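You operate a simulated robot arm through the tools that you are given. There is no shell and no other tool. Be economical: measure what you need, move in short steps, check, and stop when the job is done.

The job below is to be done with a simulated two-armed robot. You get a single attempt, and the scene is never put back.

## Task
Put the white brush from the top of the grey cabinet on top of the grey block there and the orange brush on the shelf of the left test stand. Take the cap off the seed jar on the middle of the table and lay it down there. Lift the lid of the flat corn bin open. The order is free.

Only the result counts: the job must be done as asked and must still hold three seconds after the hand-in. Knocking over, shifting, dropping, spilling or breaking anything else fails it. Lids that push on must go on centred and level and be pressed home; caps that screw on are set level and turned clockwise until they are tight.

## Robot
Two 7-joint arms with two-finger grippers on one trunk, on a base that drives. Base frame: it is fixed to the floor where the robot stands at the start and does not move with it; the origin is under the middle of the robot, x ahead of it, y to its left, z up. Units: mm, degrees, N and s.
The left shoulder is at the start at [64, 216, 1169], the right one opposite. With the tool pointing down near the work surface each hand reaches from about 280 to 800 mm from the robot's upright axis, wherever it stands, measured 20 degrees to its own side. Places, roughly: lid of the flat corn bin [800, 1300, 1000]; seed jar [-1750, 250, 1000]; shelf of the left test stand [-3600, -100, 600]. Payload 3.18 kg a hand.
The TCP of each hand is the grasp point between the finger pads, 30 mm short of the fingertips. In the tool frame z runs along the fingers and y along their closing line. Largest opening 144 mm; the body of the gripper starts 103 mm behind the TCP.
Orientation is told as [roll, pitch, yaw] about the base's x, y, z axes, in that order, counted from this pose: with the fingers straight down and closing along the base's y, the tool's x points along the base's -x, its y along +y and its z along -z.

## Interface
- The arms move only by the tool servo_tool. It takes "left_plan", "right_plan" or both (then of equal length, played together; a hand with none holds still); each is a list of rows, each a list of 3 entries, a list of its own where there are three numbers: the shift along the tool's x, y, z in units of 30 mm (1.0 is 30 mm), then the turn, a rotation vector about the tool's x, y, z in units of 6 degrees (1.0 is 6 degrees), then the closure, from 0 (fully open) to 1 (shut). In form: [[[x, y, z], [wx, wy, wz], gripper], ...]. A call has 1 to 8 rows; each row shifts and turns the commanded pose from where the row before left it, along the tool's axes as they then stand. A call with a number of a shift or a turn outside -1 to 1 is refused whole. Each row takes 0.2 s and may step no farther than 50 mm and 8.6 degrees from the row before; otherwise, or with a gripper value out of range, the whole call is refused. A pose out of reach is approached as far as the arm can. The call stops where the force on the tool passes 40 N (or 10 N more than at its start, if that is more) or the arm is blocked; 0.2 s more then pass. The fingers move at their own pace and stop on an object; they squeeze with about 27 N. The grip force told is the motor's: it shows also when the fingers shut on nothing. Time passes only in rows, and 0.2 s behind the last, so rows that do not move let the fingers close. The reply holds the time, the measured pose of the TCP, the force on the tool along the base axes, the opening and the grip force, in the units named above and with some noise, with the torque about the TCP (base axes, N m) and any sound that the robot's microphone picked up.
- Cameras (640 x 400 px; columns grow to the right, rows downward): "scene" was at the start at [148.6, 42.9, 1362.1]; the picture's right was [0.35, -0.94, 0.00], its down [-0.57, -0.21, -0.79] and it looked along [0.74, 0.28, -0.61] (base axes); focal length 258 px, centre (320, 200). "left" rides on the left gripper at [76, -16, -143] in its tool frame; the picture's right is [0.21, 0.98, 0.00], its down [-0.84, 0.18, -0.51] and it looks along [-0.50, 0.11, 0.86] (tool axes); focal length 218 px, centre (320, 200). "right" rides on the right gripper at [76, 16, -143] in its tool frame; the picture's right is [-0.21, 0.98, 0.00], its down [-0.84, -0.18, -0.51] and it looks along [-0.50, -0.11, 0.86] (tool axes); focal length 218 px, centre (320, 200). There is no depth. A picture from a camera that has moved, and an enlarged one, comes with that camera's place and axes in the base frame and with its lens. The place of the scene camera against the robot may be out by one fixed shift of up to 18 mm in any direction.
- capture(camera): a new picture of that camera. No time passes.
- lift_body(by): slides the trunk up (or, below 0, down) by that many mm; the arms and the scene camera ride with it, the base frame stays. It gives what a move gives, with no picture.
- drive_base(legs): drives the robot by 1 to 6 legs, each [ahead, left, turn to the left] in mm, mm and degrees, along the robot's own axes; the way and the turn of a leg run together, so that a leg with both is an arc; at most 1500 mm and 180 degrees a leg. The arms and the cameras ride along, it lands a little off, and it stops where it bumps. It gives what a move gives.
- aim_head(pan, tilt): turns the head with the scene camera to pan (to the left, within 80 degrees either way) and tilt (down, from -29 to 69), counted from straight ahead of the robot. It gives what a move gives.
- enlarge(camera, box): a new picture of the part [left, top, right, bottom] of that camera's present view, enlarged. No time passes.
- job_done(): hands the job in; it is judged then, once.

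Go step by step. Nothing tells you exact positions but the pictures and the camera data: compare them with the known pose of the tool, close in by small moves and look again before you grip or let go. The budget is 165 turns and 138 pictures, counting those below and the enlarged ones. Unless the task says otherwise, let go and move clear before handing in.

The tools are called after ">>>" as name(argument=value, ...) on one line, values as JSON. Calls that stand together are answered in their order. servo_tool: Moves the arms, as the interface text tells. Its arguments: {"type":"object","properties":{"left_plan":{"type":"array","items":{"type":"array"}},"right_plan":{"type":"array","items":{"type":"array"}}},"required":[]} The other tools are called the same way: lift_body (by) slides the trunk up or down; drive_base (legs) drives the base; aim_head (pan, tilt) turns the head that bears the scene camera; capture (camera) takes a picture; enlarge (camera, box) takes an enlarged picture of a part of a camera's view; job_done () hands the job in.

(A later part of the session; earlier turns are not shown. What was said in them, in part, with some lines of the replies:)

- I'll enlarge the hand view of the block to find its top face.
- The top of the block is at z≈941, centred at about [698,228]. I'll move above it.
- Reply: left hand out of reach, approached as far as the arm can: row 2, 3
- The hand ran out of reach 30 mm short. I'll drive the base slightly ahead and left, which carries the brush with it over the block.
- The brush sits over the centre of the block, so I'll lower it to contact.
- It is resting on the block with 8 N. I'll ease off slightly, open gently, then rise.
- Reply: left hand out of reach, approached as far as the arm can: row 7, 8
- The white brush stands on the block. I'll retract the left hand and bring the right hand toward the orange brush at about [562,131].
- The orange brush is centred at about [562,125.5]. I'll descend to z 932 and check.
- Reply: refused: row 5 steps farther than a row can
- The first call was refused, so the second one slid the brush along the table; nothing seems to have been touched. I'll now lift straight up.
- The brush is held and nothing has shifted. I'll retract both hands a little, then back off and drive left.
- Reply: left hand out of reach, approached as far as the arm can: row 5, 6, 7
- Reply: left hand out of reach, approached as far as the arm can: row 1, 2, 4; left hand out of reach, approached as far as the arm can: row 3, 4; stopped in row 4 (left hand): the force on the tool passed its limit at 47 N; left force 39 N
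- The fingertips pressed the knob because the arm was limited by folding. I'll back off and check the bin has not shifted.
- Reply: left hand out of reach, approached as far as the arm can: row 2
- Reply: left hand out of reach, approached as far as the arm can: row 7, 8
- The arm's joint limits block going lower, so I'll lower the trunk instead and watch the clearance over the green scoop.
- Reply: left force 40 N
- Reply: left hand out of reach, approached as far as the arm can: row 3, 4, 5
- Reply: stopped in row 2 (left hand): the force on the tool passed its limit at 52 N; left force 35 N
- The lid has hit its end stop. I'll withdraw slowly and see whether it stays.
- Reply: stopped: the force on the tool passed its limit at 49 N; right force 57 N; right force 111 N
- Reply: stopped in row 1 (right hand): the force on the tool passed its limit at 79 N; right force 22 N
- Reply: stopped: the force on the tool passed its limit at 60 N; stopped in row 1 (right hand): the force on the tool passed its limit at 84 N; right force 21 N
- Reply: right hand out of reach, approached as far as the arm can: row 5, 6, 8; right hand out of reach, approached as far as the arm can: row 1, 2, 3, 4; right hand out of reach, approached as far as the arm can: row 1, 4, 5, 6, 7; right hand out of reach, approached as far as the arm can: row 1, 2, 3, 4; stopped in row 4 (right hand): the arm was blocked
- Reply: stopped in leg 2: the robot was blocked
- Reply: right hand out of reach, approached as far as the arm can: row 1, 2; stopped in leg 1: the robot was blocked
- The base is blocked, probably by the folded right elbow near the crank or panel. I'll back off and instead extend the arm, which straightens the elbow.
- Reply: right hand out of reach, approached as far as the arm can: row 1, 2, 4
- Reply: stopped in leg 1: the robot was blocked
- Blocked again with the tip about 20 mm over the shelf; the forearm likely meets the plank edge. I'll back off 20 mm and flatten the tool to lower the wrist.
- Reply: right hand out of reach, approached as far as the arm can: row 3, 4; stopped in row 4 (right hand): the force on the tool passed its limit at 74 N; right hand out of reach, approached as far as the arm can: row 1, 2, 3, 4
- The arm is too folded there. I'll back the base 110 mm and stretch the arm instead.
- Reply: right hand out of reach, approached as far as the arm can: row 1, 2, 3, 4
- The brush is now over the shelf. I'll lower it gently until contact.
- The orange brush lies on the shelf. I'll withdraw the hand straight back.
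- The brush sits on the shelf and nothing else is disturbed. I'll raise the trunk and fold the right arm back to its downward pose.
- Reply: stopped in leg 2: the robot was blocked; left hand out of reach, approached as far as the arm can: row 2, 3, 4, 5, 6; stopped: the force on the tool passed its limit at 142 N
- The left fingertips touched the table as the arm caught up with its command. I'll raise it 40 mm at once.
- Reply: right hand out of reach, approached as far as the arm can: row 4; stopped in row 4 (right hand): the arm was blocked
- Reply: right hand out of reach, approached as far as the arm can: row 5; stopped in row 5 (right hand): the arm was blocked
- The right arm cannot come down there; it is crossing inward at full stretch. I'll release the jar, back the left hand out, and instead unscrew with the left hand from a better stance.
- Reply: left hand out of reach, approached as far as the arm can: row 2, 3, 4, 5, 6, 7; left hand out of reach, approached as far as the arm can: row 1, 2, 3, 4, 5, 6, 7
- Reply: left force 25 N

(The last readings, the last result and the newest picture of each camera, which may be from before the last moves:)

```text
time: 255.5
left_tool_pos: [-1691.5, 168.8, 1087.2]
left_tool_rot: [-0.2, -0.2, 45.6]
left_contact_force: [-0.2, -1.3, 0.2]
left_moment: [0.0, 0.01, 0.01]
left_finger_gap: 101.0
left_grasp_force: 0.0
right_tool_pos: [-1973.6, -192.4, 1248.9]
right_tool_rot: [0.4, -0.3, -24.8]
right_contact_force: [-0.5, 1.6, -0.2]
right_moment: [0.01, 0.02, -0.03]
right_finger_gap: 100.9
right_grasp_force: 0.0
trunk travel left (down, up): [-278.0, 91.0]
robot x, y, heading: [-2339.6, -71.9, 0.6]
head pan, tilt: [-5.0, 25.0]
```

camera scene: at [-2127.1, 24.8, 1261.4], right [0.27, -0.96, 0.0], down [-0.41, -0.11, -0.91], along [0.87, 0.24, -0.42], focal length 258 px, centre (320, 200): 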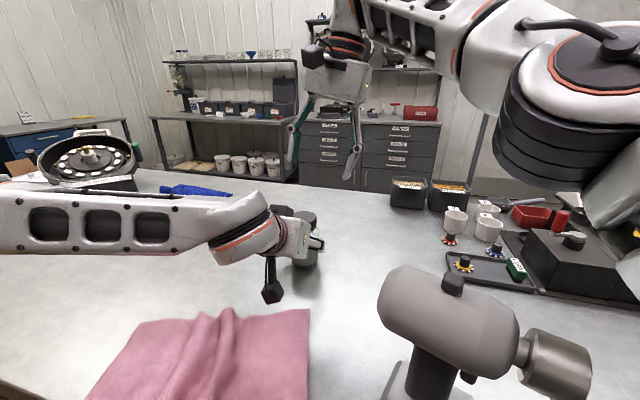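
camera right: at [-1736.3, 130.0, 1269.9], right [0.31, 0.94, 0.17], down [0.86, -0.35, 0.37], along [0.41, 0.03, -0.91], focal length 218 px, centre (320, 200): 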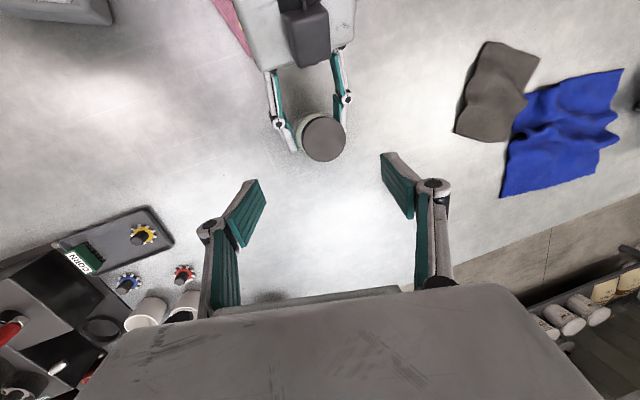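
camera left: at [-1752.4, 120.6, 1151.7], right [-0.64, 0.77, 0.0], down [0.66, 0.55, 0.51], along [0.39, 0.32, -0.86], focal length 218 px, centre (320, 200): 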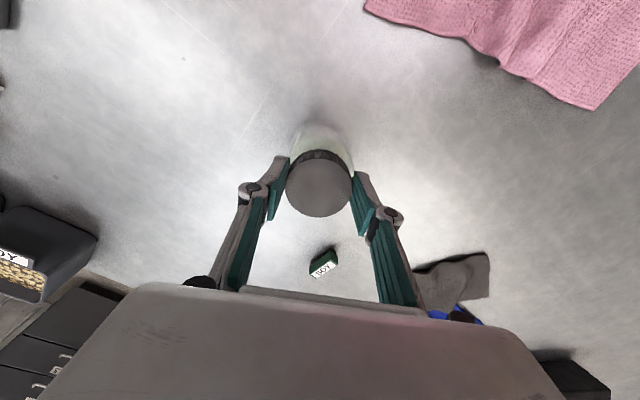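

I'll retract the left hand, back off, turn to about 40°, and then come up to the table again.

>>> servo_tool(left_plan=[[[0.75, 0.75, 0], [0, 0, 0], 0.3], [[0.75, 0.75, 0], [0, 0, 0], 0.3], [[0.75, 0.75, 0], [0, 0, 0], 0.3], [[0.75, 0.75, 0], [0, 0, 0], 0.3], [[0.5, 0.5, 0], [0, 0, 1], 0.3], [[0, 0, -0.5], [0, 0, 1], 0.3], [[0, 0, -0.5], [0, 0, 1], 0.3], [[0, 0, -0.5], [0, 0, 1], 0.3]])

>>> drive_base(legs=[[-100, 0, 0], [0, 0, 38]])

>>> drive_base(legs=[[46, -24, 0]])

>>> aim_head(pan=-10, tilt=38)

>>> capture(camera="scene")

```text
time: 257.3
left_tool_pos: [-1842.0, 166.9, 1133.1]
left_tool_rot: [0.1, -0.2, 21.4]
left_contact_force: [0.0, 0.4, -0.8]
left_moment: [0.02, -0.01, 0.01]
left_finger_gap: 101.2
left_grasp_force: 0.1
right_tool_pos: [-1972.8, -192.6, 1248.0]
right_tool_rot: [0.3, -0.4, -24.8]
right_contact_force: [-0.4, -0.8, 0.4]
right_moment: [0.0, -0.06, 0.0]
right_finger_gap: 100.8
right_grasp_force: 0.0
trunk travel left (down, up): [-278.0, 91.0]
robot x, y, heading: [-2340.4, -76.3, 0.5]
head pan, tilt: [-5.0, 25.0]
```

```text
time: 259.6
left_tool_pos: [-2067.3, 337.6, 1132.8]
left_tool_rot: [-0.1, -0.1, 43.6]
left_contact_force: [-0.5, 0.8, -1.1]
left_moment: [-0.03, 0.0, 0.0]
left_finger_gap: 100.8
left_grasp_force: 0.1
right_tool_pos: [-2054.7, -46.9, 1248.8]
right_tool_rot: [0.2, -0.4, -2.8]
right_contact_force: [-0.6, 0.7, -0.3]
right_moment: [-0.07, -0.03, 0.0]
right_finger_gap: 100.9
right_grasp_force: 0.0
trunk travel left (down, up): [-278.0, 91.0]
robot x, y, heading: [-2436.9, -71.3, 22.6]
head pan, tilt: [-5.0, 25.0]
stopped in leg 2: the robot was blocked; the commanded pose is now the measured one
```

```text
time: 260.5
left_tool_pos: [-2015.0, 329.7, 1133.0]
left_tool_rot: [0.1, -0.2, 43.6]
left_contact_force: [0.3, 0.4, 0.2]
left_moment: [0.02, 0.1, 0.01]
left_finger_gap: 100.8
left_grasp_force: 0.0
right_tool_pos: [-2002.0, -53.0, 1247.8]
right_tool_rot: [0.2, -0.3, -2.8]
right_contact_force: [0.8, 0.2, -0.5]
right_moment: [-0.05, 0.08, 0.02]
right_finger_gap: 100.9
right_grasp_force: 0.1
trunk travel left (down, up): [-278.0, 91.0]
robot x, y, heading: [-2389.3, -73.9, 22.6]
head pan, tilt: [-5.0, 25.0]
```

```text
time: 261.3
left_tool_pos: [-2016.8, 330.6, 1132.9]
left_tool_rot: [0.0, -0.3, 43.7]
left_contact_force: [0.3, 0.1, 0.1]
left_moment: [-0.01, -0.01, 0.02]
left_finger_gap: 100.8
left_grasp_force: 0.0
right_tool_pos: [-2004.4, -54.5, 1248.7]
right_tool_rot: [0.2, -0.4, -2.8]
right_contact_force: [0.6, -0.9, 0.0]
right_moment: [-0.03, -0.02, 0.0]
right_finger_gap: 101.0
right_grasp_force: 0.0
trunk travel left (down, up): [-278.0, 91.0]
robot x, y, heading: [-2389.5, -79.8, 22.4]
head pan, tilt: [-10.0, 38.0]
```

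```text
8 pictures are left
camera scene: at [-2251.7, -27.1, 1391.0], right [0.22, -0.98, 0.0], down [-0.6, -0.13, -0.79], along [0.77, 0.17, -0.61], focal length 258 px, centre (320, 200)
```

scene: 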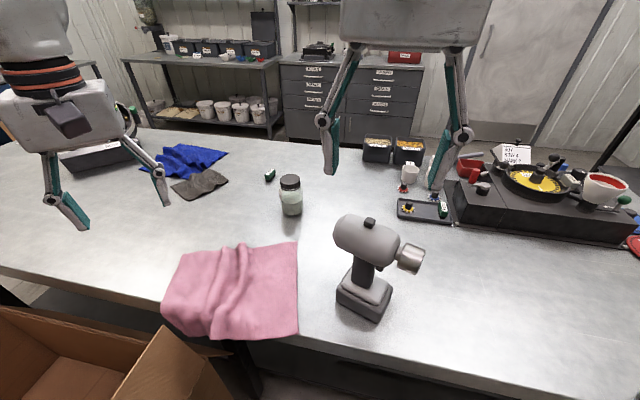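

The cardboard box blocks the turn, so I'll move 70 mm to −y first and then finish turning.

>>> drive_base(legs=[[-50, -60, 0], [0, 0, 17]])

```text
time: 263.4
left_tool_pos: [-2173.7, 345.2, 1132.3]
left_tool_rot: [0.1, -0.2, 60.3]
left_contact_force: [0.1, -0.5, -0.4]
left_moment: [-0.03, -0.04, 0.01]
left_finger_gap: 100.8
left_grasp_force: 0.1
right_tool_pos: [-2050.5, -19.0, 1247.7]
right_tool_rot: [0.3, -0.4, 13.8]
right_contact_force: [-0.7, -0.6, -0.3]
right_moment: [-0.02, -0.01, 0.01]
right_finger_gap: 101.0
right_grasp_force: 0.1
trunk travel left (down, up): [-278.0, 91.0]
robot x, y, heading: [-2410.3, -151.6, 39.4]
head pan, tilt: [-10.0, 38.0]
```

>>> drive_base(legs=[[22, -17, 0]])

>>> servo_tool(left_plan=[[[0, 0, 0], [0, 0, 1], 0.3], [[0, 0, 0], [0, 0, 1], 0.3], [[0, 0, 0], [0, 0, 1], 0.3], [[0, 0, 0], [0, 0, 1], 0.3], [[0, 0, 0], [0, 0, 1], 0.3], [[0, 0, 0], [0, 0, 0.8], 0.3]], right_plan=[[[-0.94, 0.45, 0], [0, 0, 0], 0.3], [[-0.94, 0.45, 0], [0, 0, 0], 0.3], [[-0.94, 0.45, 0], [0, 0, 0], 0.3], [[-0.94, 0.45, 0], [0, 0, 0], 0.3], [[-0.94, 0.45, 0], [0, 0, 0], 0.3], [[0, 0, 0], [0, 0, 0], 0.3]])

>>> lift_body(by=-70)

```text
time: 264.3
left_tool_pos: [-2145.8, 345.3, 1132.3]
left_tool_rot: [0.1, -0.2, 60.3]
left_contact_force: [0.1, 0.3, 0.3]
left_moment: [-0.03, 0.07, -0.01]
left_finger_gap: 100.8
left_grasp_force: 0.0
right_tool_pos: [-2021.9, -17.8, 1247.8]
right_tool_rot: [0.3, -0.3, 13.8]
right_contact_force: [1.0, 0.1, -0.4]
right_moment: [-0.01, 0.06, 0.0]
right_finger_gap: 101.1
right_grasp_force: 0.0
trunk travel left (down, up): [-278.0, 91.0]
robot x, y, heading: [-2378.8, -149.1, 39.2]
head pan, tilt: [-10.0, 38.0]
```

```text
time: 265.7
left_tool_pos: [-2145.4, 344.6, 1132.2]
left_tool_rot: [0.0, -0.1, 25.4]
left_contact_force: [-0.1, -0.3, -0.3]
left_moment: [0.01, 0.01, 0.03]
left_finger_gap: 100.8
left_grasp_force: 0.2
right_tool_pos: [-1904.0, 81.8, 1249.9]
right_tool_rot: [0.3, -0.3, 13.9]
right_contact_force: [0.6, 0.6, 0.5]
right_moment: [0.04, -0.01, 0.0]
right_finger_gap: 100.9
right_grasp_force: 0.1
trunk travel left (down, up): [-278.0, 91.0]
robot x, y, heading: [-2383.4, -152.5, 39.1]
head pan, tilt: [-10.0, 38.0]
```

```text
time: 266.8
left_tool_pos: [-2146.5, 344.9, 1065.0]
left_tool_rot: [0.1, -0.3, 25.4]
left_contact_force: [0.3, 0.9, 0.5]
left_moment: [0.04, -0.03, -0.01]
left_finger_gap: 100.9
left_grasp_force: 0.0
right_tool_pos: [-1904.6, 80.4, 1181.4]
right_tool_rot: [0.4, -0.5, 13.9]
right_contact_force: [0.0, 0.3, 0.5]
right_moment: [0.04, -0.06, 0.03]
right_finger_gap: 100.7
right_grasp_force: 0.1
trunk travel left (down, up): [-208.0, 161.0]
robot x, y, heading: [-2382.1, -150.1, 39.1]
head pan, tilt: [-10.0, 38.0]
```

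>>> lift_body(by=-65)

>>> servo_tool(right_plan=[[[0, -0.3, -0.9], [0, 0, 0], 0.3], [[0, -0.5, -0.9], [0, 0, 0], 0.3], [[0, -0.9, -0.8], [0, 0, 0], 0.3], [[0, -1, -0.5], [0, 0, 0], 0.3], [[0, -1, 0], [0, 0, 0], 0.3], [[0, -1, 0], [0, 0, 0], 0.3], [[0, -0.5, 0], [0, 0, 0], 0.3]])

>>> servo_tool(left_plan=[[[-0.93, -0.6, -0.6], [0, -1, 0], 0.3], [[-0.93, -0.7, -0.6], [0, -1, 0], 0.3], [[-0.92, -0.97, 0.1], [0, -1, 0], 0.3], [[-0.9, -0.97, 0.2], [0, -1, 0], 0.3], [[-0.87, -0.97, 0.3], [0, -1, 0], 0.3], [[-0.84, -0.97, 0.4], [0, -1, 0], 0.3], [[-0.79, -0.97, 0.47], [0, -1, 0], 0.3], [[-0.74, -0.97, 0.55], [0, -1, 0], 0.3]])

```text
time: 267.8
left_tool_pos: [-2148.3, 343.6, 999.6]
left_tool_rot: [0.1, -0.4, 25.5]
left_contact_force: [-0.4, -0.6, 0.1]
left_moment: [0.03, -0.03, 0.0]
left_finger_gap: 101.0
left_grasp_force: 0.0
right_tool_pos: [-1905.3, 79.6, 1115.9]
right_tool_rot: [0.4, -0.6, 13.9]
right_contact_force: [-0.4, -0.5, 0.3]
right_moment: [0.06, -0.04, -0.01]
right_finger_gap: 101.0
right_grasp_force: 0.0
trunk travel left (down, up): [-143.0, 226.0]
robot x, y, heading: [-2388.5, -151.6, 39.3]
head pan, tilt: [-10.0, 38.0]
```

```text
time: 269.4
left_tool_pos: [-2146.3, 345.6, 997.1]
left_tool_rot: [0.1, -0.1, 25.6]
left_contact_force: [0.1, -0.1, 0.1]
left_moment: [0.01, 0.0, -0.01]
left_finger_gap: 100.9
left_grasp_force: 0.0
right_tool_pos: [-1865.1, -70.4, 1207.7]
right_tool_rot: [0.3, -0.4, 14.0]
right_contact_force: [-1.0, 0.3, -0.9]
right_moment: [-0.02, -0.02, 0.0]
right_finger_gap: 100.9
right_grasp_force: 0.1
trunk travel left (down, up): [-143.0, 226.0]
robot x, y, heading: [-2380.9, -151.9, 39.2]
head pan, tilt: [-10.0, 38.0]
```

```text
time: 271.2
left_tool_pos: [-1855.4, 247.8, 1051.7]
left_tool_rot: [0.2, -48.2, 25.4]
left_contact_force: [-0.2, 0.7, 0.7]
left_moment: [0.02, 0.03, 0.01]
left_finger_gap: 100.8
left_grasp_force: 0.0
right_tool_pos: [-1863.7, -70.2, 1207.2]
right_tool_rot: [0.3, -0.4, 13.9]
right_contact_force: [-0.1, 0.1, 0.3]
right_moment: [0.01, 0.02, -0.01]
right_finger_gap: 100.6
right_grasp_force: 0.1
trunk travel left (down, up): [-143.0, 226.0]
robot x, y, heading: [-2383.5, -152.5, 39.3]
head pan, tilt: [-10.0, 38.0]
```

>>> servo_tool(left_plan=[[[-0.51, -0.93, 0.57], [0, 0, 0], 0.3], [[-0.51, -0.93, 0.57], [0, 0, 0], 0.3], [[-0.51, -0.93, 0.57], [0, 0, 0], 0.3], [[-0.51, -0.93, 0.57], [0, 0, 0], 0.3], [[-0.51, -0.93, 0.57], [0, 0, 0], 0.3]])

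>>> capture(camera="left")

```text
time: 272.6
left_tool_pos: [-1699.4, 226.0, 1090.8]
left_tool_rot: [-7.0, -49.0, 34.8]
left_contact_force: [0.2, 0.7, 0.5]
left_moment: [0.0, 0.01, 0.03]
left_finger_gap: 100.8
left_grasp_force: 0.1
right_tool_pos: [-1865.7, -69.8, 1208.7]
right_tool_rot: [0.3, -0.4, 14.0]
right_contact_force: [0.5, 0.1, 1.0]
right_moment: [0.04, 0.01, 0.0]
right_finger_gap: 100.8
right_grasp_force: 0.1
trunk travel left (down, up): [-143.0, 226.0]
robot x, y, heading: [-2384.2, -153.1, 39.2]
head pan, tilt: [-10.0, 38.0]
stopped in row 5 (left hand): the arm was blocked; the commanded pose is now the measured one
```

```text
7 pictures are left
camera left: at [-1829.2, 138.1, 1128.6], right [-0.59, 0.77, -0.24], down [0.02, 0.31, 0.95], along [0.81, 0.56, -0.19], focal length 218 px, centre (320, 200)
```

left: 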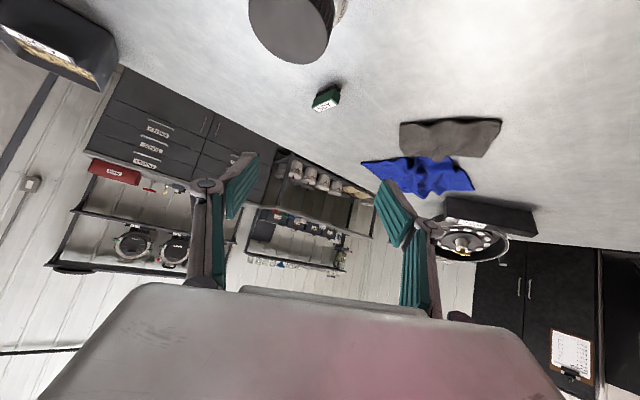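

The left arm is limited inward here. New plan: go back to the 20° stance where the left hand held the glass well, lift the jar slightly, bring it nearer to the robot, and unscrew there with the right hand, then put the jar back.

>>> servo_tool(left_plan=[[[0.51, 0.5, -0.57], [0, 0, 0], 0.3], [[0.51, 0.5, -0.57], [0, 0, 0], 0.3], [[0.51, 0.5, -0.57], [0, 0, 0], 0.3], [[0.51, 0.5, -0.57], [0, 0, 0], 0.3]])

>>> drive_base(legs=[[0, 0, -19], [38, 60, 0]])

```text
time: 273.6
left_tool_pos: [-1807.5, 228.4, 1081.5]
left_tool_rot: [-6.3, -49.1, 34.1]
left_contact_force: [0.0, -0.2, -0.3]
left_moment: [0.0, -0.02, -0.01]
left_finger_gap: 101.1
left_grasp_force: 0.0
right_tool_pos: [-1866.8, -70.0, 1208.5]
right_tool_rot: [0.2, -0.4, 13.9]
right_contact_force: [-0.3, 0.1, -0.2]
right_moment: [-0.02, -0.02, -0.03]
right_finger_gap: 100.8
right_grasp_force: 0.2
trunk travel left (down, up): [-143.0, 226.0]
robot x, y, heading: [-2382.5, -151.1, 39.4]
head pan, tilt: [-10.0, 38.0]
```

```text
time: 275.9
left_tool_pos: [-1700.0, 90.6, 1081.0]
left_tool_rot: [-6.4, -49.0, 15.1]
left_contact_force: [0.1, 0.6, 0.0]
left_moment: [-0.01, 0.01, -0.01]
left_finger_gap: 100.8
left_grasp_force: 0.0
right_tool_pos: [-1853.1, -172.3, 1208.2]
right_tool_rot: [0.2, -0.4, -5.0]
right_contact_force: [-0.2, 0.0, -0.3]
right_moment: [-0.04, 0.0, 0.02]
right_finger_gap: 100.7
right_grasp_force: 0.1
trunk travel left (down, up): [-143.0, 226.0]
robot x, y, heading: [-2369.3, -80.0, 20.3]
head pan, tilt: [-10.0, 38.0]
```

>>> servo_tool(left_plan=[[[-0.2, 0.82, 0.23], [-0.5, 0, 0], 0.25], [[-0.2, 0.82, 0.23], [-0.55, 0, 0], 0.25], [[-0.2, 0.82, 0.23], [0, 0, 0], 0.25], [[0, 0, 0], [0, 0, 0], 0.25], [[0, 0, 0], [0, 0, 0], 0.25], [[0, 0, 0], [0, 0, 0], 0.25], [[0, 0, 0], [0, 0, 0], 0.25], [[0, 0, 0], [0, 0, 0], 0.25]], right_plan=[[[0, 0, 0], [0, 0, 1], 0.3], [[0, 0, 0], [0, 0, 1], 0.3], [[0, 0, 0], [0, 0, 1], 0.3], [[0, 0, 0], [0, 0, 1], 0.3], [[0, 0, 0], [0, 0, 1], 0.3], [[0, 0, 0], [0, 0, 1], 0.3], [[0, 0, 0], [0, 0, 1], 0.3], [[0, 0, 0], [0, 0, 1], 0.3]])

>>> capture(camera="left")

```text
time: 277.7
left_tool_pos: [-1688.6, 169.6, 1076.2]
left_tool_rot: [0.0, -49.0, 15.1]
left_contact_force: [-0.4, -0.1, -0.4]
left_moment: [0.01, 0.01, 0.0]
left_finger_gap: 108.0
left_grasp_force: 0.1
right_tool_pos: [-1852.8, -174.0, 1207.3]
right_tool_rot: [0.3, 0.0, -53.0]
right_contact_force: [0.7, 0.0, -0.3]
right_moment: [-0.03, 0.02, -0.01]
right_finger_gap: 101.0
right_grasp_force: 0.0
trunk travel left (down, up): [-143.0, 226.0]
robot x, y, heading: [-2372.0, -80.9, 20.3]
head pan, tilt: [-10.0, 38.0]
```

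```text
6 pictures are left
camera left: at [-1837.8, 114.3, 1113.8], right [-0.39, 0.91, -0.16], down [0.12, 0.22, 0.97], along [0.91, 0.36, -0.19], focal length 218 px, centre (320, 200)
```

left: 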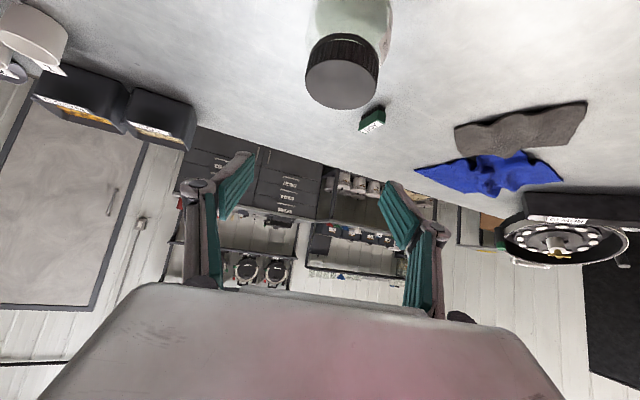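

The glass is laterally centred. I'll lower straight down around it and close, while the right wrist pre-rotates clockwise.

>>> servo_tool(left_plan=[[[0.73, 0, 0.55], [0, 0, 0], 0.25], [[0.73, 0, 0.55], [0, 0, 0], 0.25], [[0.73, 0, 0.55], [0, 0, 0], 0.25], [[0.73, 0, 0.55], [0, 0, 0], 0.25], [[0.73, 0, 0.55], [0, 0, 0], 0.25], [[0, 0, 0], [0, 0, 0], 0.5], [[0, 0, 0], [0, 0, 0], 0.65], [[0, 0, 0], [0, 0, 0], 0.8]], right_plan=[[[0, 0, 0], [0, 0, 1], 0.3], [[0, 0, 0], [0, 0, 1], 0.3], [[0, 0, 0], [0, 0, 1], 0.3], [[0, 0, 0], [0, 0, 1], 0.3], [[0, 0, 0], [0, 0, 1], 0.3], [[0, 0, 0], [0, 0, 1], 0.3], [[0, 0, 0], [0, 0, 1], 0.3], [[0, 0, 0], [0, 0, 1], 0.3]])

```text
time: 279.5
left_tool_pos: [-1699.3, 166.9, 941.6]
left_tool_rot: [0.0, -49.0, 15.1]
left_contact_force: [0.0, -0.5, 0.2]
left_moment: [-0.02, 0.01, 0.02]
left_finger_gap: 64.0
left_grasp_force: 26.7
right_tool_pos: [-1853.0, -172.3, 1206.6]
right_tool_rot: [0.3, 0.3, -101.1]
right_contact_force: [-0.5, 0.2, 0.0]
right_moment: [0.02, -0.02, 0.0]
right_finger_gap: 100.7
right_grasp_force: 0.0
trunk travel left (down, up): [-143.0, 226.0]
robot x, y, heading: [-2369.9, -80.2, 20.3]
head pan, tilt: [-10.0, 38.0]
```

>>> servo_tool(left_plan=[[[-0.25, 0, -0.22], [0, 0, 0], 0.85], [[-0.25, 0, -0.22], [0, 0, 0], 0.85], [[-0.25, 0, -0.22], [0, 0, 0], 0.85], [[0.59, 0.36, -0.68], [0, 0, 0], 0.85], [[0.59, 0.36, -0.68], [0, 0, 0], 0.85], [[0.59, 0.36, -0.68], [0, 0, 0], 0.85], [[0.59, 0.36, -0.68], [0, 0, 0], 0.85], [[0, 0, 0], [0, 0, 0], 0.85]], right_plan=[[[0, 0, 0], [0, 0, 1], 0.3], [[0, 0, 0], [0, 0, 1], 0.3], [[0, 0, 0], [0, 0, 1], 0.3], [[0, 0, 0], [0, 0, 1], 0.3], [[0, 0, 0], [0, 0, 1], 0.3], [[0, 0, 0], [0, 0, 1], 0.3], [[0, 0, 0], [0, 0, 1], 0.3], [[0, 0, 0], [0, 0, 0], 0.3]])

>>> capture(camera="left")

```text
time: 281.3
left_tool_pos: [-1814.6, 180.5, 972.5]
left_tool_rot: [0.0, -48.9, 15.1]
left_contact_force: [-0.9, -0.1, -3.0]
left_moment: [-0.01, 0.01, -0.02]
left_finger_gap: 64.3
left_grasp_force: 27.4
right_tool_pos: [-1851.8, -172.5, 1206.3]
right_tool_rot: [0.0, 0.4, -142.9]
right_contact_force: [-0.3, -0.3, -0.2]
right_moment: [0.02, -0.02, -0.02]
right_finger_gap: 100.8
right_grasp_force: 0.0
trunk travel left (down, up): [-143.0, 226.0]
robot x, y, heading: [-2370.8, -82.6, 20.3]
head pan, tilt: [-10.0, 38.0]
```

```text
5 pictures are left
camera left: at [-1962.3, 125.5, 1008.8], right [-0.39, 0.91, -0.16], down [0.12, 0.22, 0.97], along [0.91, 0.36, -0.19], focal length 218 px, centre (320, 200)
```

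left: 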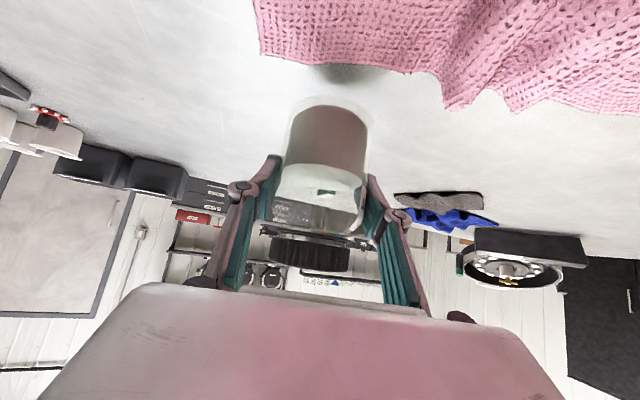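

The jar is held level in the air, with the cap at about [−1818,182], skirt z 1006–1027. I'll bring the right hand over it.

>>> servo_tool(right_plan=[[[0.8, -0.873, 0], [0, 0, 0], 0.3], [[0.8, -0.873, 0], [0, 0, 0], 0.3], [[0.8, -0.873, 0], [0, 0, 0], 0.3], [[0.8, -0.873, 0], [0, 0, 0], 0.3], [[0.8, -0.873, 0], [0, 0, 0], 0.3], [[0.8, -0.873, 0], [0, 0, 0], 0.3], [[0.8, -0.873, 0], [0, 0, 0], 0.3], [[0.8, -0.873, 0], [0, 0, 0], 0.3]], left_plan=[[[0, 0, 0], [0, 0, 0], 0.85], [[0, 0, 0], [0, 0, 0], 0.85], [[0, 0, 0], [0, 0, 0], 0.85], [[0, 0, 0], [0, 0, 0], 0.85], [[0, 0, 0], [0, 0, 0], 0.85], [[0, 0, 0], [0, 0, 0], 0.85], [[0, 0, 0], [0, 0, 0], 0.85], [[0, 0, 0], [0, 0, 0], 0.85]])

```text
time: 283.1
left_tool_pos: [-1814.2, 181.3, 971.1]
left_tool_rot: [-0.2, -48.9, 15.3]
left_contact_force: [-0.3, 0.6, -3.2]
left_moment: [-0.02, -0.02, -0.02]
left_finger_gap: 64.4
left_grasp_force: 26.9
right_tool_pos: [-1824.9, 112.6, 1209.1]
right_tool_rot: [0.1, 0.4, -142.9]
right_contact_force: [-0.4, 0.8, 0.0]
right_moment: [-0.01, 0.0, -0.04]
right_finger_gap: 100.7
right_grasp_force: 0.0
trunk travel left (down, up): [-143.0, 226.0]
robot x, y, heading: [-2372.3, -80.0, 20.2]
head pan, tilt: [-10.0, 38.0]
```

>>> servo_tool(right_plan=[[[0.53, -0.57, 0.6], [0, 0, 0], 0.3], [[0.53, -0.57, 0.9], [0, 0, 0], 0.3], [[0.52, -0.57, 0.9], [0, 0, 0], 0.3], [[0, 0, 0.9], [0, 0, 0], 0.3]], left_plan=[[[0, 0, 0], [0, 0, 0], 0.85], [[0, 0, 0], [0, 0, 0], 0.85], [[0, 0, 0], [0, 0, 0], 0.85], [[0, 0, 0], [0, 0, 0], 0.85]])

>>> capture(camera="right")

```text
time: 284.1
left_tool_pos: [-1812.7, 181.6, 968.0]
left_tool_rot: [0.1, -48.9, 15.1]
left_contact_force: [0.1, 0.3, -3.3]
left_moment: [0.0, -0.01, 0.0]
left_finger_gap: 64.4
left_grasp_force: 26.7
right_tool_pos: [-1814.1, 180.8, 1103.0]
right_tool_rot: [0.1, 0.1, -142.8]
right_contact_force: [0.3, 0.9, -0.5]
right_moment: [-0.05, 0.03, 0.01]
right_finger_gap: 100.3
right_grasp_force: 0.1
trunk travel left (down, up): [-143.0, 226.0]
robot x, y, heading: [-2368.3, -80.7, 20.2]
head pan, tilt: [-10.0, 38.0]
```

```text
4 pictures are left
camera right: at [-1744.9, 212.3, 1247.2], right [0.42, -0.91, 0.0], down [-0.78, -0.36, 0.51], along [-0.46, -0.21, -0.86], focal length 218 px, centre (320, 200)
```

right: 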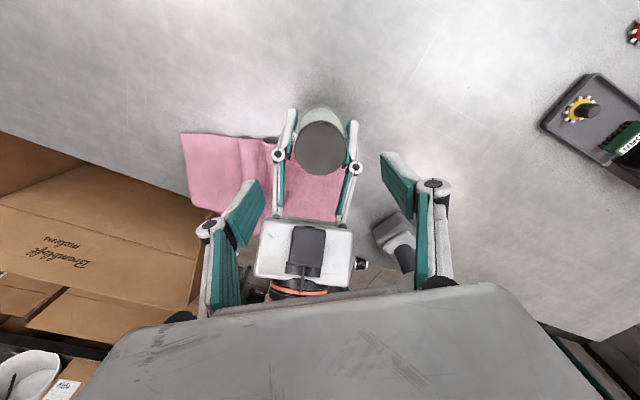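

>>> servo_tool(right_plan=[[[0.1, 0.02, 0.71], [0, 0, 0], 0.35], [[0.05, 0.02, 0.71], [0, 0, 0], 0.4], [[0, 0, 0.7], [0, 0, 0], 0.45], [[0, 0, 0], [0, 0, 0], 0.55], [[0, 0, 0], [0, 0, 0], 0.65], [[0, 0, 0], [0, 0, 0], 0.8], [[0, 0, 0], [0, 0, 0], 1]], left_plan=[[[0, 0, 0], [0, 0, 0], 0.9], [[0, 0, 0], [0, 0, 0], 0.9], [[0, 0, 0], [0, 0, 0], 0.9], [[0, 0, 0], [0, 0, 0], 0.9], [[0, 0, 0], [0, 0, 0], 0.9], [[0, 0, 0], [0, 0, 0], 0.9], [[0, 0, 0], [0, 0, 0], 0.9]])

```text
time: 285.7
left_tool_pos: [-1814.0, 180.7, 971.9]
left_tool_rot: [0.1, -49.1, 15.0]
left_contact_force: [-3.6, 4.6, -1.8]
left_moment: [-0.16, -0.12, 0.01]
left_finger_gap: 64.4
left_grasp_force: 26.4
right_tool_pos: [-1812.9, 182.0, 1044.3]
right_tool_rot: [0.2, 0.4, -143.0]
right_contact_force: [4.1, -4.6, -0.8]
right_moment: [-0.18, -0.15, 0.01]
right_finger_gap: 53.4
right_grasp_force: 27.4
trunk travel left (down, up): [-143.0, 226.0]
robot x, y, heading: [-2370.2, -85.4, 20.4]
head pan, tilt: [-10.0, 38.0]
```

The cap is gripped while the left holds the glass. I'll now turn counterclockwise.

>>> servo_tool(right_plan=[[[0, 0, 0], [0, 0, -1], 1], [[0, 0, 0], [0, 0, -1], 1], [[0, 0, 0], [0, 0, -1], 1], [[0, 0, 0], [0, 0, -1], 1]], left_plan=[[[0, 0, 0], [0, 0, 0], 1], [[0, 0, 0], [0, 0, 0], 1], [[0, 0, 0], [0, 0, 0], 1], [[0, 0, 0], [0, 0, 0], 1]])

```text
time: 286.7
left_tool_pos: [-1814.0, 179.2, 974.1]
left_tool_rot: [-0.1, -49.1, 15.1]
left_contact_force: [-8.5, 3.7, 6.4]
left_moment: [-0.2, -0.42, 0.0]
left_finger_gap: 64.4
left_grasp_force: 27.1
right_tool_pos: [-1811.6, 180.9, 1045.8]
right_tool_rot: [0.3, 0.5, -118.8]
right_contact_force: [9.2, -3.3, -9.4]
right_moment: [-0.05, -0.25, 0.0]
right_finger_gap: 53.4
right_grasp_force: 26.6
trunk travel left (down, up): [-143.0, 226.0]
robot x, y, heading: [-2369.9, -83.6, 20.5]
head pan, tilt: [-10.0, 38.0]
```

>>> servo_tool(right_plan=[[[0, 0, 0.03], [0, 0, -1], 1], [[0, 0, 0.02], [0, 0, -1], 1], [[0, 0, 0], [0, 0, -1], 1], [[0, 0, 0], [0, 0, -1], 1], [[0, 0, 0], [0, 0, -1], 1], [[0, 0, 0], [0, 0, -1], 1], [[0, 0, 0], [0, 0, -1], 1], [[0, 0, 0], [0, 0, -1], 1]], left_plan=[[[0, 0, 0], [0, 0, 0], 1], [[0, 0, 0], [0, 0, 0], 1], [[0, 0, 0], [0, 0, 0], 1], [[0, 0, 0], [0, 0, 0], 1], [[0, 0, 0], [0, 0, 0], 1], [[0, 0, 0], [0, 0, 0], 1], [[0, 0, 0], [0, 0, 0], 1], [[0, 0, 0], [0, 0, 0], 1]])

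```text
time: 288.5
left_tool_pos: [-1814.7, 180.9, 971.9]
left_tool_rot: [0.0, -48.9, 15.1]
left_contact_force: [-7.0, 9.6, -2.6]
left_moment: [-0.38, -0.36, 0.02]
left_finger_gap: 64.2
left_grasp_force: 27.5
right_tool_pos: [-1812.7, 181.3, 1045.3]
right_tool_rot: [0.4, 0.0, -70.8]
right_contact_force: [7.0, -10.6, -0.1]
right_moment: [-0.36, -0.14, -0.05]
right_finger_gap: 53.2
right_grasp_force: 26.9
trunk travel left (down, up): [-143.0, 226.0]
robot x, y, heading: [-2369.2, -82.5, 20.4]
head pan, tilt: [-10.0, 38.0]
```

>>> servo_tool(right_plan=[[[0, 0, 0], [0, 0, -1], 1], [[0, 0, 0], [0, 0, -1], 1], [[0, 0, 0], [0, 0, -1], 1], [[0, 0, 0], [0, 0, -1], 1], [[0, 0, 0], [0, 0, -1], 1], [[0, 0, 0], [0, 0, -1], 1], [[0, 0, 0], [0, 0, -1], 1], [[0, 0, 0], [0, 0, -1], 1]], left_plan=[[[0, 0, 0], [0, 0, 0], 1], [[0, 0, 0], [0, 0, 0], 1], [[0, 0, 0], [0, 0, 0], 1], [[0, 0, 0], [0, 0, 0], 1], [[0, 0, 0], [0, 0, 0], 1], [[0, 0, 0], [0, 0, 0], 1], [[0, 0, 0], [0, 0, 0], 1], [[0, 0, 0], [0, 0, 0], 1]])

>>> servo_tool(right_plan=[[[0, 0, 0], [0, 0, -1], 1], [[0, 0, 0], [0, 0, -1], 1], [[0, 0, 0], [0, 0, -1], 1], [[0, 0, 0], [0, 0, -1], 1], [[0, 0, 0], [0, 0, -1], 1], [[0, 0, 0], [0, 0, -1], 1], [[0, 0, 0], [0, 0, -1], 1], [[0, 0, 0], [0, 0, 0], 1]], left_plan=[[[0, 0, 0], [0, 0, 0], 1], [[0, 0, 0], [0, 0, 0], 1], [[0, 0, 0], [0, 0, 0], 1], [[0, 0, 0], [0, 0, 0], 1], [[0, 0, 0], [0, 0, 0], 1], [[0, 0, 0], [0, 0, 0], 1], [[0, 0, 0], [0, 0, 0], 1], [[0, 0, 0], [0, 0, 0], 1]])

```text
time: 290.3
left_tool_pos: [-1813.8, 179.8, 971.5]
left_tool_rot: [0.0, -49.0, 15.1]
left_contact_force: [-1.8, 9.3, -6.0]
left_moment: [-0.17, -0.24, 0.04]
left_finger_gap: 64.4
left_grasp_force: 26.8
right_tool_pos: [-1814.8, 181.3, 1044.5]
right_tool_rot: [0.4, -0.1, -22.8]
right_contact_force: [1.2, -9.2, 2.9]
right_moment: [-0.49, 0.15, -0.02]
right_finger_gap: 53.4
right_grasp_force: 27.1
trunk travel left (down, up): [-143.0, 226.0]
robot x, y, heading: [-2369.1, -80.7, 20.2]
head pan, tilt: [-10.0, 38.0]
```

```text
time: 292.1
left_tool_pos: [-1814.5, 180.0, 972.9]
left_tool_rot: [-0.1, -49.1, 15.1]
left_contact_force: [3.5, 6.9, -2.6]
left_moment: [-0.28, 0.14, 0.1]
left_finger_gap: 64.1
left_grasp_force: 26.9
right_tool_pos: [-1814.3, 182.3, 1045.1]
right_tool_rot: [0.1, -0.4, 19.2]
right_contact_force: [-3.7, -6.2, 0.2]
right_moment: [-0.14, 0.08, -0.1]
right_finger_gap: 53.5
right_grasp_force: 26.6
trunk travel left (down, up): [-143.0, 226.0]
robot x, y, heading: [-2370.3, -80.0, 20.3]
head pan, tilt: [-10.0, 38.0]
```

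About 160° turned with the glass held. Test lift of the cap by a few mm.

>>> servo_tool(right_plan=[[[0, 0, -0.08], [0, 0, 0], 1], [[0, 0, -0.08], [0, 0, 0], 1], [[0, 0, 0], [0, 0, 0], 1]], left_plan=[[[0, 0, 0], [0, 0, 0], 1], [[0, 0, 0], [0, 0, 0], 1], [[0, 0, 0], [0, 0, 0], 1]])

```text
time: 292.9
left_tool_pos: [-1813.8, 181.4, 971.2]
left_tool_rot: [-0.1, -49.0, 15.1]
left_contact_force: [4.2, 5.4, 1.4]
left_moment: [-0.36, 0.2, 0.0]
left_finger_gap: 64.4
left_grasp_force: 26.8
right_tool_pos: [-1813.6, 181.2, 1050.5]
right_tool_rot: [0.1, -0.4, 19.0]
right_contact_force: [-3.8, -5.1, -4.3]
right_moment: [-0.06, 0.05, -0.02]
right_finger_gap: 53.2
right_grasp_force: 27.2
trunk travel left (down, up): [-143.0, 226.0]
robot x, y, heading: [-2368.7, -82.1, 20.4]
head pan, tilt: [-10.0, 38.0]
```

>>> servo_tool(right_plan=[[[0, 0, -0.1], [0, 0, 0], 1], [[0, 0, -0.1], [0, 0, 0], 1], [[0, 0, 0], [0, 0, 0], 1]], left_plan=[[[0, 0, 0], [0, 0, 0], 1], [[0, 0, 0], [0, 0, 0], 1], [[0, 0, 0], [0, 0, 0], 1]])

>>> enlarge(camera="left", box=[220, 90, 420, 290])

```text
time: 293.7
left_tool_pos: [-1813.6, 181.1, 972.2]
left_tool_rot: [0.0, -49.0, 15.0]
left_contact_force: [3.2, 3.2, -0.3]
left_moment: [-0.19, 0.2, 0.02]
left_finger_gap: 64.3
left_grasp_force: 27.4
right_tool_pos: [-1812.4, 181.7, 1056.3]
right_tool_rot: [0.2, -0.5, 19.1]
right_contact_force: [-3.8, -2.8, -3.9]
right_moment: [-0.07, 0.12, -0.02]
right_finger_gap: 53.4
right_grasp_force: 27.2
trunk travel left (down, up): [-143.0, 226.0]
robot x, y, heading: [-2368.5, -83.3, 20.2]
head pan, tilt: [-10.0, 38.0]
```

```text
2.00 times, centred on (320, 190) of left
camera zoom: at [-1962.4, 125.5, 1008.9], right [-0.39, 0.91, -0.16], down [0.12, 0.22, 0.97], along [0.92, 0.36, -0.19], focal length 436 px, centre (320, 220)
```

zoom: 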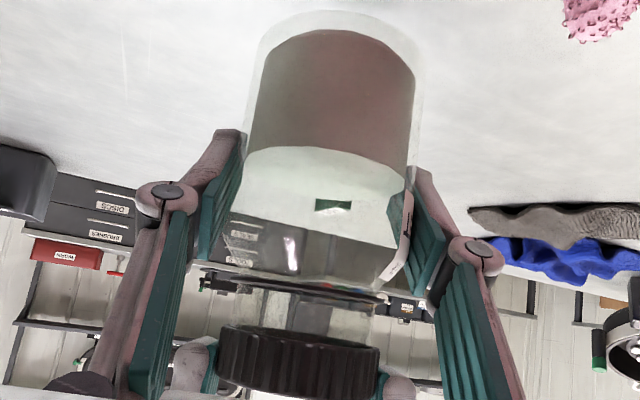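

The neck of the jar shows below the cap, so the cap is coming off. I'll lift it clear.

>>> servo_tool(right_plan=[[[0, 0, -0.2], [0, 0, 0], 1], [[0, 0, -0.3], [0, 0, 0], 1], [[0, 0, -0.5], [0, 0, 0], 1], [[0, 0, -0.8], [0, 0, 0], 1], [[0, 0, -0.8], [0, 0, 0], 1], [[0, 0, -0.6], [0, 0, 0], 1]], left_plan=[[[0, 0, 0], [0, 0, 0], 1], [[0, 0, 0], [0, 0, 0], 1], [[0, 0, 0], [0, 0, 0], 1], [[0, 0, 0], [0, 0, 0], 1], [[0, 0, 0], [0, 0, 0], 1], [[0, 0, 0], [0, 0, 0], 1]])

```text
time: 295.3
left_tool_pos: [-1814.7, 179.7, 970.6]
left_tool_rot: [0.1, -48.9, 15.1]
left_contact_force: [-0.1, -0.3, -2.4]
left_moment: [0.04, 0.03, 0.04]
left_finger_gap: 64.4
left_grasp_force: 27.1
right_tool_pos: [-1793.5, 164.8, 1131.9]
right_tool_rot: [2.7, 0.0, 16.7]
right_contact_force: [-0.2, 0.6, 0.6]
right_moment: [0.04, -0.02, 0.01]
right_finger_gap: 53.6
right_grasp_force: 26.9
right hand out of reach, approached as far as the arm can: row 5, 6
trunk travel left (down, up): [-143.0, 226.0]
robot x, y, heading: [-2370.5, -81.4, 20.2]
head pan, tilt: [-10.0, 38.0]
stopped in row 6 (right hand): the arm was blocked; the commanded pose is now the measured one
```

The cap is off. I'll move it aside to about [−1750,50] and lower it to the table.

>>> servo_tool(right_plan=[[[-0.05, -0.82, 0], [0, 0, 0], 1], [[-0.05, -0.82, 0], [0, 0, 0], 1], [[-0.05, -0.82, 0], [0.2, 0, 0], 1], [[-0.05, -0.82, 0.1], [0.2, 0, 0], 1], [[-0.05, -0.82, 0.3], [0, 0, 0], 1], [[0, 0, 0.8], [0, 0, 0], 1], [[0, 0, 0.9], [0, 0, 0], 1], [[0, 0, 0.9], [0, 0, 0], 1]], left_plan=[[[0, 0, 0], [0, 0, 0], 1], [[0, 0, 0], [0, 0, 0], 1], [[0, 0, 0], [0, 0, 0], 1], [[0, 0, 0], [0, 0, 0], 1], [[0, 0, 0], [0, 0, 0], 1], [[0, 0, 0], [0, 0, 0], 1], [[0, 0, 0], [0, 0, 0], 1], [[0, 0, 0], [0, 0, 0], 1]])

>>> capture(camera="right")

```text
time: 297.1
left_tool_pos: [-1814.0, 181.0, 972.0]
left_tool_rot: [0.0, -48.7, 15.1]
left_contact_force: [0.4, 0.1, -3.0]
left_moment: [-0.02, 0.05, -0.03]
left_finger_gap: 64.3
left_grasp_force: 27.1
right_tool_pos: [-1752.0, 50.6, 1035.9]
right_tool_rot: [-0.3, 0.0, 17.0]
right_contact_force: [-0.1, -0.3, -1.0]
right_moment: [-0.07, 0.03, -0.01]
right_finger_gap: 53.0
right_grasp_force: 27.2
trunk travel left (down, up): [-143.0, 226.0]
robot x, y, heading: [-2370.7, -82.6, 20.5]
head pan, tilt: [-10.0, 38.0]
```

```text
2 pictures are left
camera right: at [-1829.3, 43.9, 1178.9], right [-0.09, 1.0, 0.0], down [0.86, 0.08, 0.51], along [0.51, 0.04, -0.86], focal length 218 px, centre (320, 200)
```

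right: 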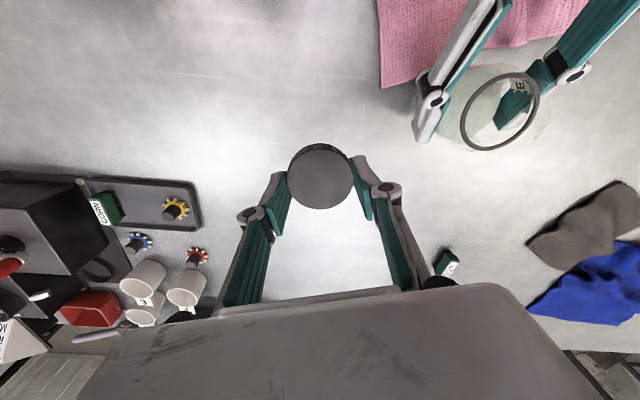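

>>> servo_tool(right_plan=[[[0, 0, 0.9], [0, 0, 0], 1], [[0, 0, 0.9], [0, 0, 0], 1], [[0, 0, 0.8], [0, 0, 0], 1], [[0, 0, 0.4], [0, 0, 0], 1], [[0, 0, 0.1], [0, 0, 0], 1], [[0, 0, 0.08], [0, 0, 0], 1]], left_plan=[[[0, 0, 0], [0, 0, 0], 1], [[0, 0, 0], [0, 0, 0], 1], [[0, 0, 0], [0, 0, 0], 1], [[0, 0, 0], [0, 0, 0], 1], [[0, 0, 0], [0, 0, 0], 1], [[0, 0, 0], [0, 0, 0], 1]])

```text
time: 298.5
left_tool_pos: [-1812.9, 181.3, 972.1]
left_tool_rot: [0.0, -49.0, 15.1]
left_contact_force: [0.0, 0.1, -3.3]
left_moment: [-0.03, 0.03, -0.01]
left_finger_gap: 64.4
left_grasp_force: 27.1
right_tool_pos: [-1752.2, 49.4, 940.3]
right_tool_rot: [-0.3, 0.1, 16.9]
right_contact_force: [-0.5, -1.2, -0.1]
right_moment: [0.0, -0.01, 0.02]
right_finger_gap: 53.4
right_grasp_force: 27.0
trunk travel left (down, up): [-143.0, 226.0]
robot x, y, heading: [-2371.6, -80.6, 20.5]
head pan, tilt: [-10.0, 38.0]
```

>>> servo_tool(right_plan=[[[0, 0, 0.08], [0, 0, 0], 1], [[0, 0, 0.08], [0, 0, 0], 1], [[0, 0, 0.08], [0, 0, 0], 1], [[0, 0, 0.08], [0, 0, 0], 1]], left_plan=[[[0, 0, 0], [0, 0, 0], 1], [[0, 0, 0], [0, 0, 0], 1], [[0, 0, 0], [0, 0, 0], 1], [[0, 0, 0], [0, 0, 0], 1]])

```text
time: 299.5
left_tool_pos: [-1814.0, 181.0, 972.0]
left_tool_rot: [-0.1, -48.9, 15.2]
left_contact_force: [0.5, 0.2, -2.2]
left_moment: [-0.01, 0.01, -0.02]
left_finger_gap: 64.5
left_grasp_force: 27.2
right_tool_pos: [-1751.8, 51.5, 929.7]
right_tool_rot: [-0.3, 0.0, 16.9]
right_contact_force: [0.6, -0.8, -0.6]
right_moment: [-0.01, -0.02, 0.04]
right_finger_gap: 53.4
right_grasp_force: 26.5
trunk travel left (down, up): [-143.0, 226.0]
robot x, y, heading: [-2369.1, -80.2, 20.3]
head pan, tilt: [-10.0, 38.0]
```

>>> servo_tool(right_plan=[[[0, 0, 0.07], [0, 0, 0], 1], [[0, 0, 0.07], [0, 0, 0], 1], [[0, 0, 0.07], [0, 0, 0], 1]], left_plan=[[[0, 0, 0], [0, 0, 0], 1], [[0, 0, 0], [0, 0, 0], 1], [[0, 0, 0], [0, 0, 0], 1]])

```text
time: 300.3
left_tool_pos: [-1814.3, 181.2, 972.0]
left_tool_rot: [-0.1, -49.0, 15.1]
left_contact_force: [0.2, -0.3, -2.6]
left_moment: [-0.01, 0.01, -0.01]
left_finger_gap: 64.5
left_grasp_force: 27.3
right_tool_pos: [-1751.5, 51.3, 925.2]
right_tool_rot: [-0.3, -0.1, 16.9]
right_contact_force: [-0.1, 0.6, -0.3]
right_moment: [0.01, 0.0, -0.01]
right_finger_gap: 53.3
right_grasp_force: 27.1
trunk travel left (down, up): [-143.0, 226.0]
robot x, y, heading: [-2371.5, -83.9, 20.4]
head pan, tilt: [-10.0, 38.0]
```

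>>> servo_tool(right_plan=[[[0, 0, 0.07], [0, 0, 0], 1], [[0, 0, 0.07], [0, 0, 0], 1], [[0, 0, 0.07], [0, 0, 0], 1], [[0, 0, 0.07], [0, 0, 0], 1]], left_plan=[[[0, 0, 0], [0, 0, 0], 1], [[0, 0, 0], [0, 0, 0], 1], [[0, 0, 0], [0, 0, 0], 1], [[0, 0, 0], [0, 0, 0], 1]])

```text
time: 301.3
left_tool_pos: [-1814.5, 180.8, 972.1]
left_tool_rot: [0.0, -49.0, 15.1]
left_contact_force: [0.5, 0.0, -2.7]
left_moment: [-0.01, 0.02, 0.01]
left_finger_gap: 65.0
left_grasp_force: 27.7
right_tool_pos: [-1753.5, 50.9, 917.5]
right_tool_rot: [-0.3, -0.2, 17.0]
right_contact_force: [0.2, 0.2, 0.4]
right_moment: [0.02, 0.03, 0.01]
right_finger_gap: 53.5
right_grasp_force: 26.6
trunk travel left (down, up): [-143.0, 226.0]
robot x, y, heading: [-2369.7, -83.8, 20.1]
head pan, tilt: [-10.0, 38.0]
```

>>> servo_tool(right_plan=[[[0, 0, 0.06], [0, 0, 0], 1], [[0, 0, 0.06], [0, 0, 0], 1], [[0, 0, 0.06], [0, 0, 0], 1], [[0, 0, 0], [0, 0, 0], 1]], left_plan=[[[0, 0, 0], [0, 0, 0], 1], [[0, 0, 0], [0, 0, 0], 1], [[0, 0, 0], [0, 0, 0], 1], [[0, 0, 0], [0, 0, 0], 1]])

```text
time: 302.3
left_tool_pos: [-1815.4, 180.2, 973.5]
left_tool_rot: [0.0, -49.2, 15.1]
left_contact_force: [-0.1, 0.1, -3.5]
left_moment: [0.01, -0.01, 0.0]
left_finger_gap: 64.4
left_grasp_force: 26.8
right_tool_pos: [-1752.9, 50.7, 915.2]
right_tool_rot: [-0.1, -0.5, 16.8]
right_contact_force: [5.3, 2.5, 28.5]
right_moment: [0.01, 0.21, -0.05]
right_finger_gap: 53.4
right_grasp_force: 27.4
trunk travel left (down, up): [-143.0, 226.0]
robot x, y, heading: [-2372.2, -78.5, 20.2]
head pan, tilt: [-10.0, 38.0]
```

The cap rests on the table. I'll relieve, open, and lift the right hand away.

>>> servo_tool(right_plan=[[[0, 0, -0.1], [0, 0, 0], 1], [[0, 0, 0], [0, 0, 0], 0.55], [[0, 0, 0], [0, 0, 0], 0.4], [[0, 0, -0.6], [0, 0, 0], 0.35], [[0, 0, -0.9], [0, 0, 0], 0.35], [[0, 0, -0.9], [0, 0, 0], 0.35], [[0, 0, -0.9], [0, 0, 0], 0.35], [[0, -0.5, -0.9], [0, 0, 0], 0.35]], left_plan=[[[0, 0, 0], [0, 0, 0], 1], [[0, 0, 0], [0, 0, 0], 1], [[0, 0, 0], [0, 0, 0], 1], [[0, 0, 0], [0, 0, 0], 1], [[0, 0, 0], [0, 0, 0], 1], [[0, 0, 0], [0, 0, 0], 1], [[0, 0, 0], [0, 0, 0], 1], [[0, 0, 0], [0, 0, 0], 1]])

```text
time: 304.1
left_tool_pos: [-1814.5, 179.5, 973.4]
left_tool_rot: [0.0, -49.0, 15.0]
left_contact_force: [0.1, -0.5, -2.4]
left_moment: [0.02, 0.03, 0.0]
left_finger_gap: 64.5
left_grasp_force: 27.0
right_tool_pos: [-1747.9, 35.5, 1043.8]
right_tool_rot: [-0.3, -0.1, 16.9]
right_contact_force: [-0.2, -0.7, -0.5]
right_moment: [0.03, -0.02, 0.0]
right_finger_gap: 93.5
right_grasp_force: 0.0
trunk travel left (down, up): [-143.0, 226.0]
robot x, y, heading: [-2371.4, -82.9, 20.2]
head pan, tilt: [-10.0, 38.0]
```

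Now I'll return the jar to its place, moving the right hand aside first.

>>> servo_tool(right_plan=[[[0, -0.8, -0.6], [0, 0, 0], 0.35], [[0, -0.8, -0.6], [0, 0, 0], 0.35], [[0, -0.8, -0.6], [0, 0, 0], 0.35], [[0, -0.8, 0], [0, 0, 0], 0.35], [[0, 0, 0], [0, 0, 0], 0.35], [[0, 0, 0], [0, 0, 0], 0.35], [[0, 0, 0], [0, 0, 0], 0.35], [[0, 0, 0], [0, 0, 0], 0.35]], left_plan=[[[0, 0, 0], [0, 0, 0], 1], [[0, 0, 0], [0, 0, 0], 1], [[0, 0, 0], [0, 0, 0], 1], [[-0.59, -0.36, 0.68], [0, 0, 0], 1], [[-0.59, -0.36, 0.68], [0, 0, 0], 1], [[-0.59, -0.36, 0.68], [0, 0, 0], 1], [[-0.59, -0.36, 0.68], [0, 0, 0], 1], [[0, 0, 0], [0, 0, 0], 1]])

>>> servo_tool(left_plan=[[[0.3, 0, 0.26], [0, 0, 0], 1], [[0.25, 0, 0.22], [0, 0, 0], 1], [[0.08, 0, 0.07], [0, 0, 0], 1], [[0.05, 0, 0.044], [0, 0, 0], 1], [[0, 0, 0], [0, 0, 0], 1]])

```text
time: 305.9
left_tool_pos: [-1698.6, 166.9, 972.7]
left_tool_rot: [0.0, -48.9, 15.0]
left_contact_force: [-0.1, 1.3, -2.3]
left_moment: [0.0, -0.02, -0.01]
left_finger_gap: 64.3
left_grasp_force: 27.0
right_tool_pos: [-1721.9, -54.6, 1097.0]
right_tool_rot: [-0.3, -0.1, 16.8]
right_contact_force: [0.0, 0.5, -1.2]
right_moment: [0.01, 0.01, 0.01]
right_finger_gap: 93.7
right_grasp_force: 0.0
trunk travel left (down, up): [-143.0, 226.0]
robot x, y, heading: [-2367.0, -76.1, 20.1]
head pan, tilt: [-10.0, 38.0]
```

```text
time: 307.1
left_tool_pos: [-1698.6, 166.4, 945.3]
left_tool_rot: [0.0, -49.1, 15.0]
left_contact_force: [-0.4, 0.1, -3.4]
left_moment: [0.01, 0.0, 0.05]
left_finger_gap: 64.6
left_grasp_force: 26.6
right_tool_pos: [-1720.5, -56.2, 1096.0]
right_tool_rot: [-0.2, 0.0, 17.1]
right_contact_force: [0.4, -0.3, 0.7]
right_moment: [0.0, 0.02, 0.01]
right_finger_gap: 93.5
right_grasp_force: 0.2
trunk travel left (down, up): [-143.0, 226.0]
robot x, y, heading: [-2367.7, -81.2, 20.5]
head pan, tilt: [-10.0, 38.0]
```

>>> servo_tool(left_plan=[[[0.05, 0, 0.044], [0, 0, 0], 1], [[0.05, 0, 0.044], [0, 0, 0], 1], [[0.04, 0, 0.035], [0, 0, 0], 1], [[0, 0, 0], [0, 0, 0], 1]])

```text
time: 308.1
left_tool_pos: [-1698.1, 167.1, 942.5]
left_tool_rot: [0.0, -49.2, 15.1]
left_contact_force: [2.3, 1.1, 7.7]
left_moment: [0.03, 0.1, -0.01]
left_finger_gap: 64.4
left_grasp_force: 27.2
right_tool_pos: [-1722.4, -55.2, 1096.1]
right_tool_rot: [-0.3, -0.1, 16.9]
right_contact_force: [-0.3, -1.4, 0.2]
right_moment: [-0.03, 0.0, -0.01]
right_finger_gap: 93.7
right_grasp_force: 0.0
trunk travel left (down, up): [-143.0, 226.0]
robot x, y, heading: [-2367.1, -83.0, 20.3]
head pan, tilt: [-10.0, 38.0]
```

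The jar is on the table. I'll open gently and rise straight up.

>>> servo_tool(left_plan=[[[0, 0, 0], [0, 0, 0], 0.5], [[0, 0, 0], [0, 0, 0], 0.35], [[0, 0, 0], [0, 0, 0], 0.25], [[-0.73, 0, -0.62], [0, 0, 0], 0.25], [[-0.73, 0, -0.62], [0, 0, 0], 0.25], [[-0.73, 0, -0.62], [0, 0, 0], 0.25], [[-0.73, 0, -0.62], [0, 0, 0], 0.25], [[-0.73, 0, -0.62], [0, 0, 0], 0.25]])

>>> servo_tool(left_plan=[[[0.4, 0.4, -0.8], [0, 0, 0], 0.25], [[0.5, 0.4, -0.8], [0, 0, 0], 0.25], [[0.5, 0.4, -0.8], [0, 0, 0], 0.25], [[0.5, 0.4, -0.8], [0, 0, 0], 0.25]])

>>> capture(camera="scene")

```text
time: 309.9
left_tool_pos: [-1696.3, 167.5, 1083.5]
left_tool_rot: [0.0, -49.0, 14.9]
left_contact_force: [0.0, -0.9, 0.1]
left_moment: [0.02, 0.0, -0.03]
left_finger_gap: 108.2
left_grasp_force: 0.1
right_tool_pos: [-1721.1, -55.5, 1097.6]
right_tool_rot: [-0.3, -0.1, 16.9]
right_contact_force: [-0.4, 0.3, -1.5]
right_moment: [-0.01, -0.03, 0.0]
right_finger_gap: 93.6
right_grasp_force: 0.1
trunk travel left (down, up): [-143.0, 226.0]
robot x, y, heading: [-2371.1, -81.9, 20.4]
head pan, tilt: [-10.0, 38.0]
```

```text
time: 310.9
left_tool_pos: [-1817.7, 185.3, 1104.8]
left_tool_rot: [-0.1, -49.1, 15.2]
left_contact_force: [-0.6, -0.7, 0.6]
left_moment: [-0.01, 0.01, 0.05]
left_finger_gap: 108.5
left_grasp_force: 0.1
right_tool_pos: [-1722.5, -56.2, 1097.6]
right_tool_rot: [-0.4, -0.1, 17.0]
right_contact_force: [-0.3, -0.3, 0.2]
right_moment: [0.0, 0.02, -0.03]
right_finger_gap: 93.4
right_grasp_force: 0.0
trunk travel left (down, up): [-143.0, 226.0]
robot x, y, heading: [-2369.4, -82.0, 20.2]
head pan, tilt: [-10.0, 38.0]
```

```text
1 pictures are left
camera scene: at [-2138.6, -1.5, 1247.1], right [0.18, -0.98, 0.0], down [-0.61, -0.11, -0.79], along [0.78, 0.14, -0.62], focal length 258 px, centre (320, 200)
```

scene: 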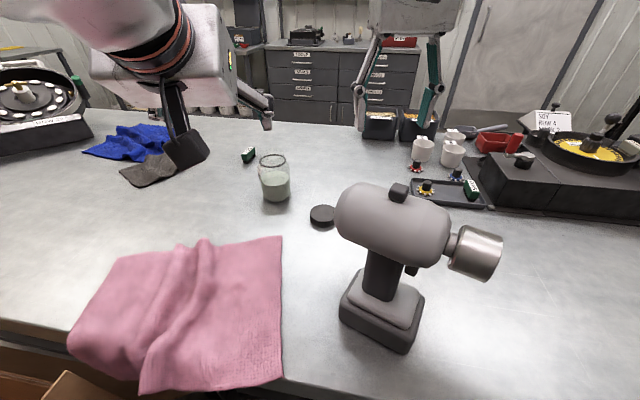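

The jar stands open and upright with its cap lying beside it. The corn bin lid is open, the white brush stands on the block and the orange brush lies on the stand's shelf. Both hands are empty and clear, so I'm handing in.

>>> job_done()

```text
The job is handed in.
```

I've handed the job in with all four parts done, but I can't confirm the result because the hand-in returned no verdict.

- **White brush:** it stands on the grey block on the cabinet.
- **Orange brush:** it lies on its side on the left test stand's shelf, behind and below the plank with the ROW 11 meter.
- **Seed jar:** the cap is off and lies on the table beside the open, upright jar. To unscrew it I lifted the jar and brought it closer, then set it back within about 10 mm of its original spot.
- **Flat corn bin:** the lid is fully open and stayed up after I let go.

- **Base stops:** the base was blocked several times. Near the table it was probably against the cardboard box behind the table, and near the test stand probably the right arm against the stand. I didn't check whether the box or the crank had shifted.
- **Hard contacts:** the left fingertips hit the table near the pink cloth with about 142 N. The right hand also hit something in the test stand, probably the hanging centre arm, with about 74 N. I saw nothing out of place in the later pictures.
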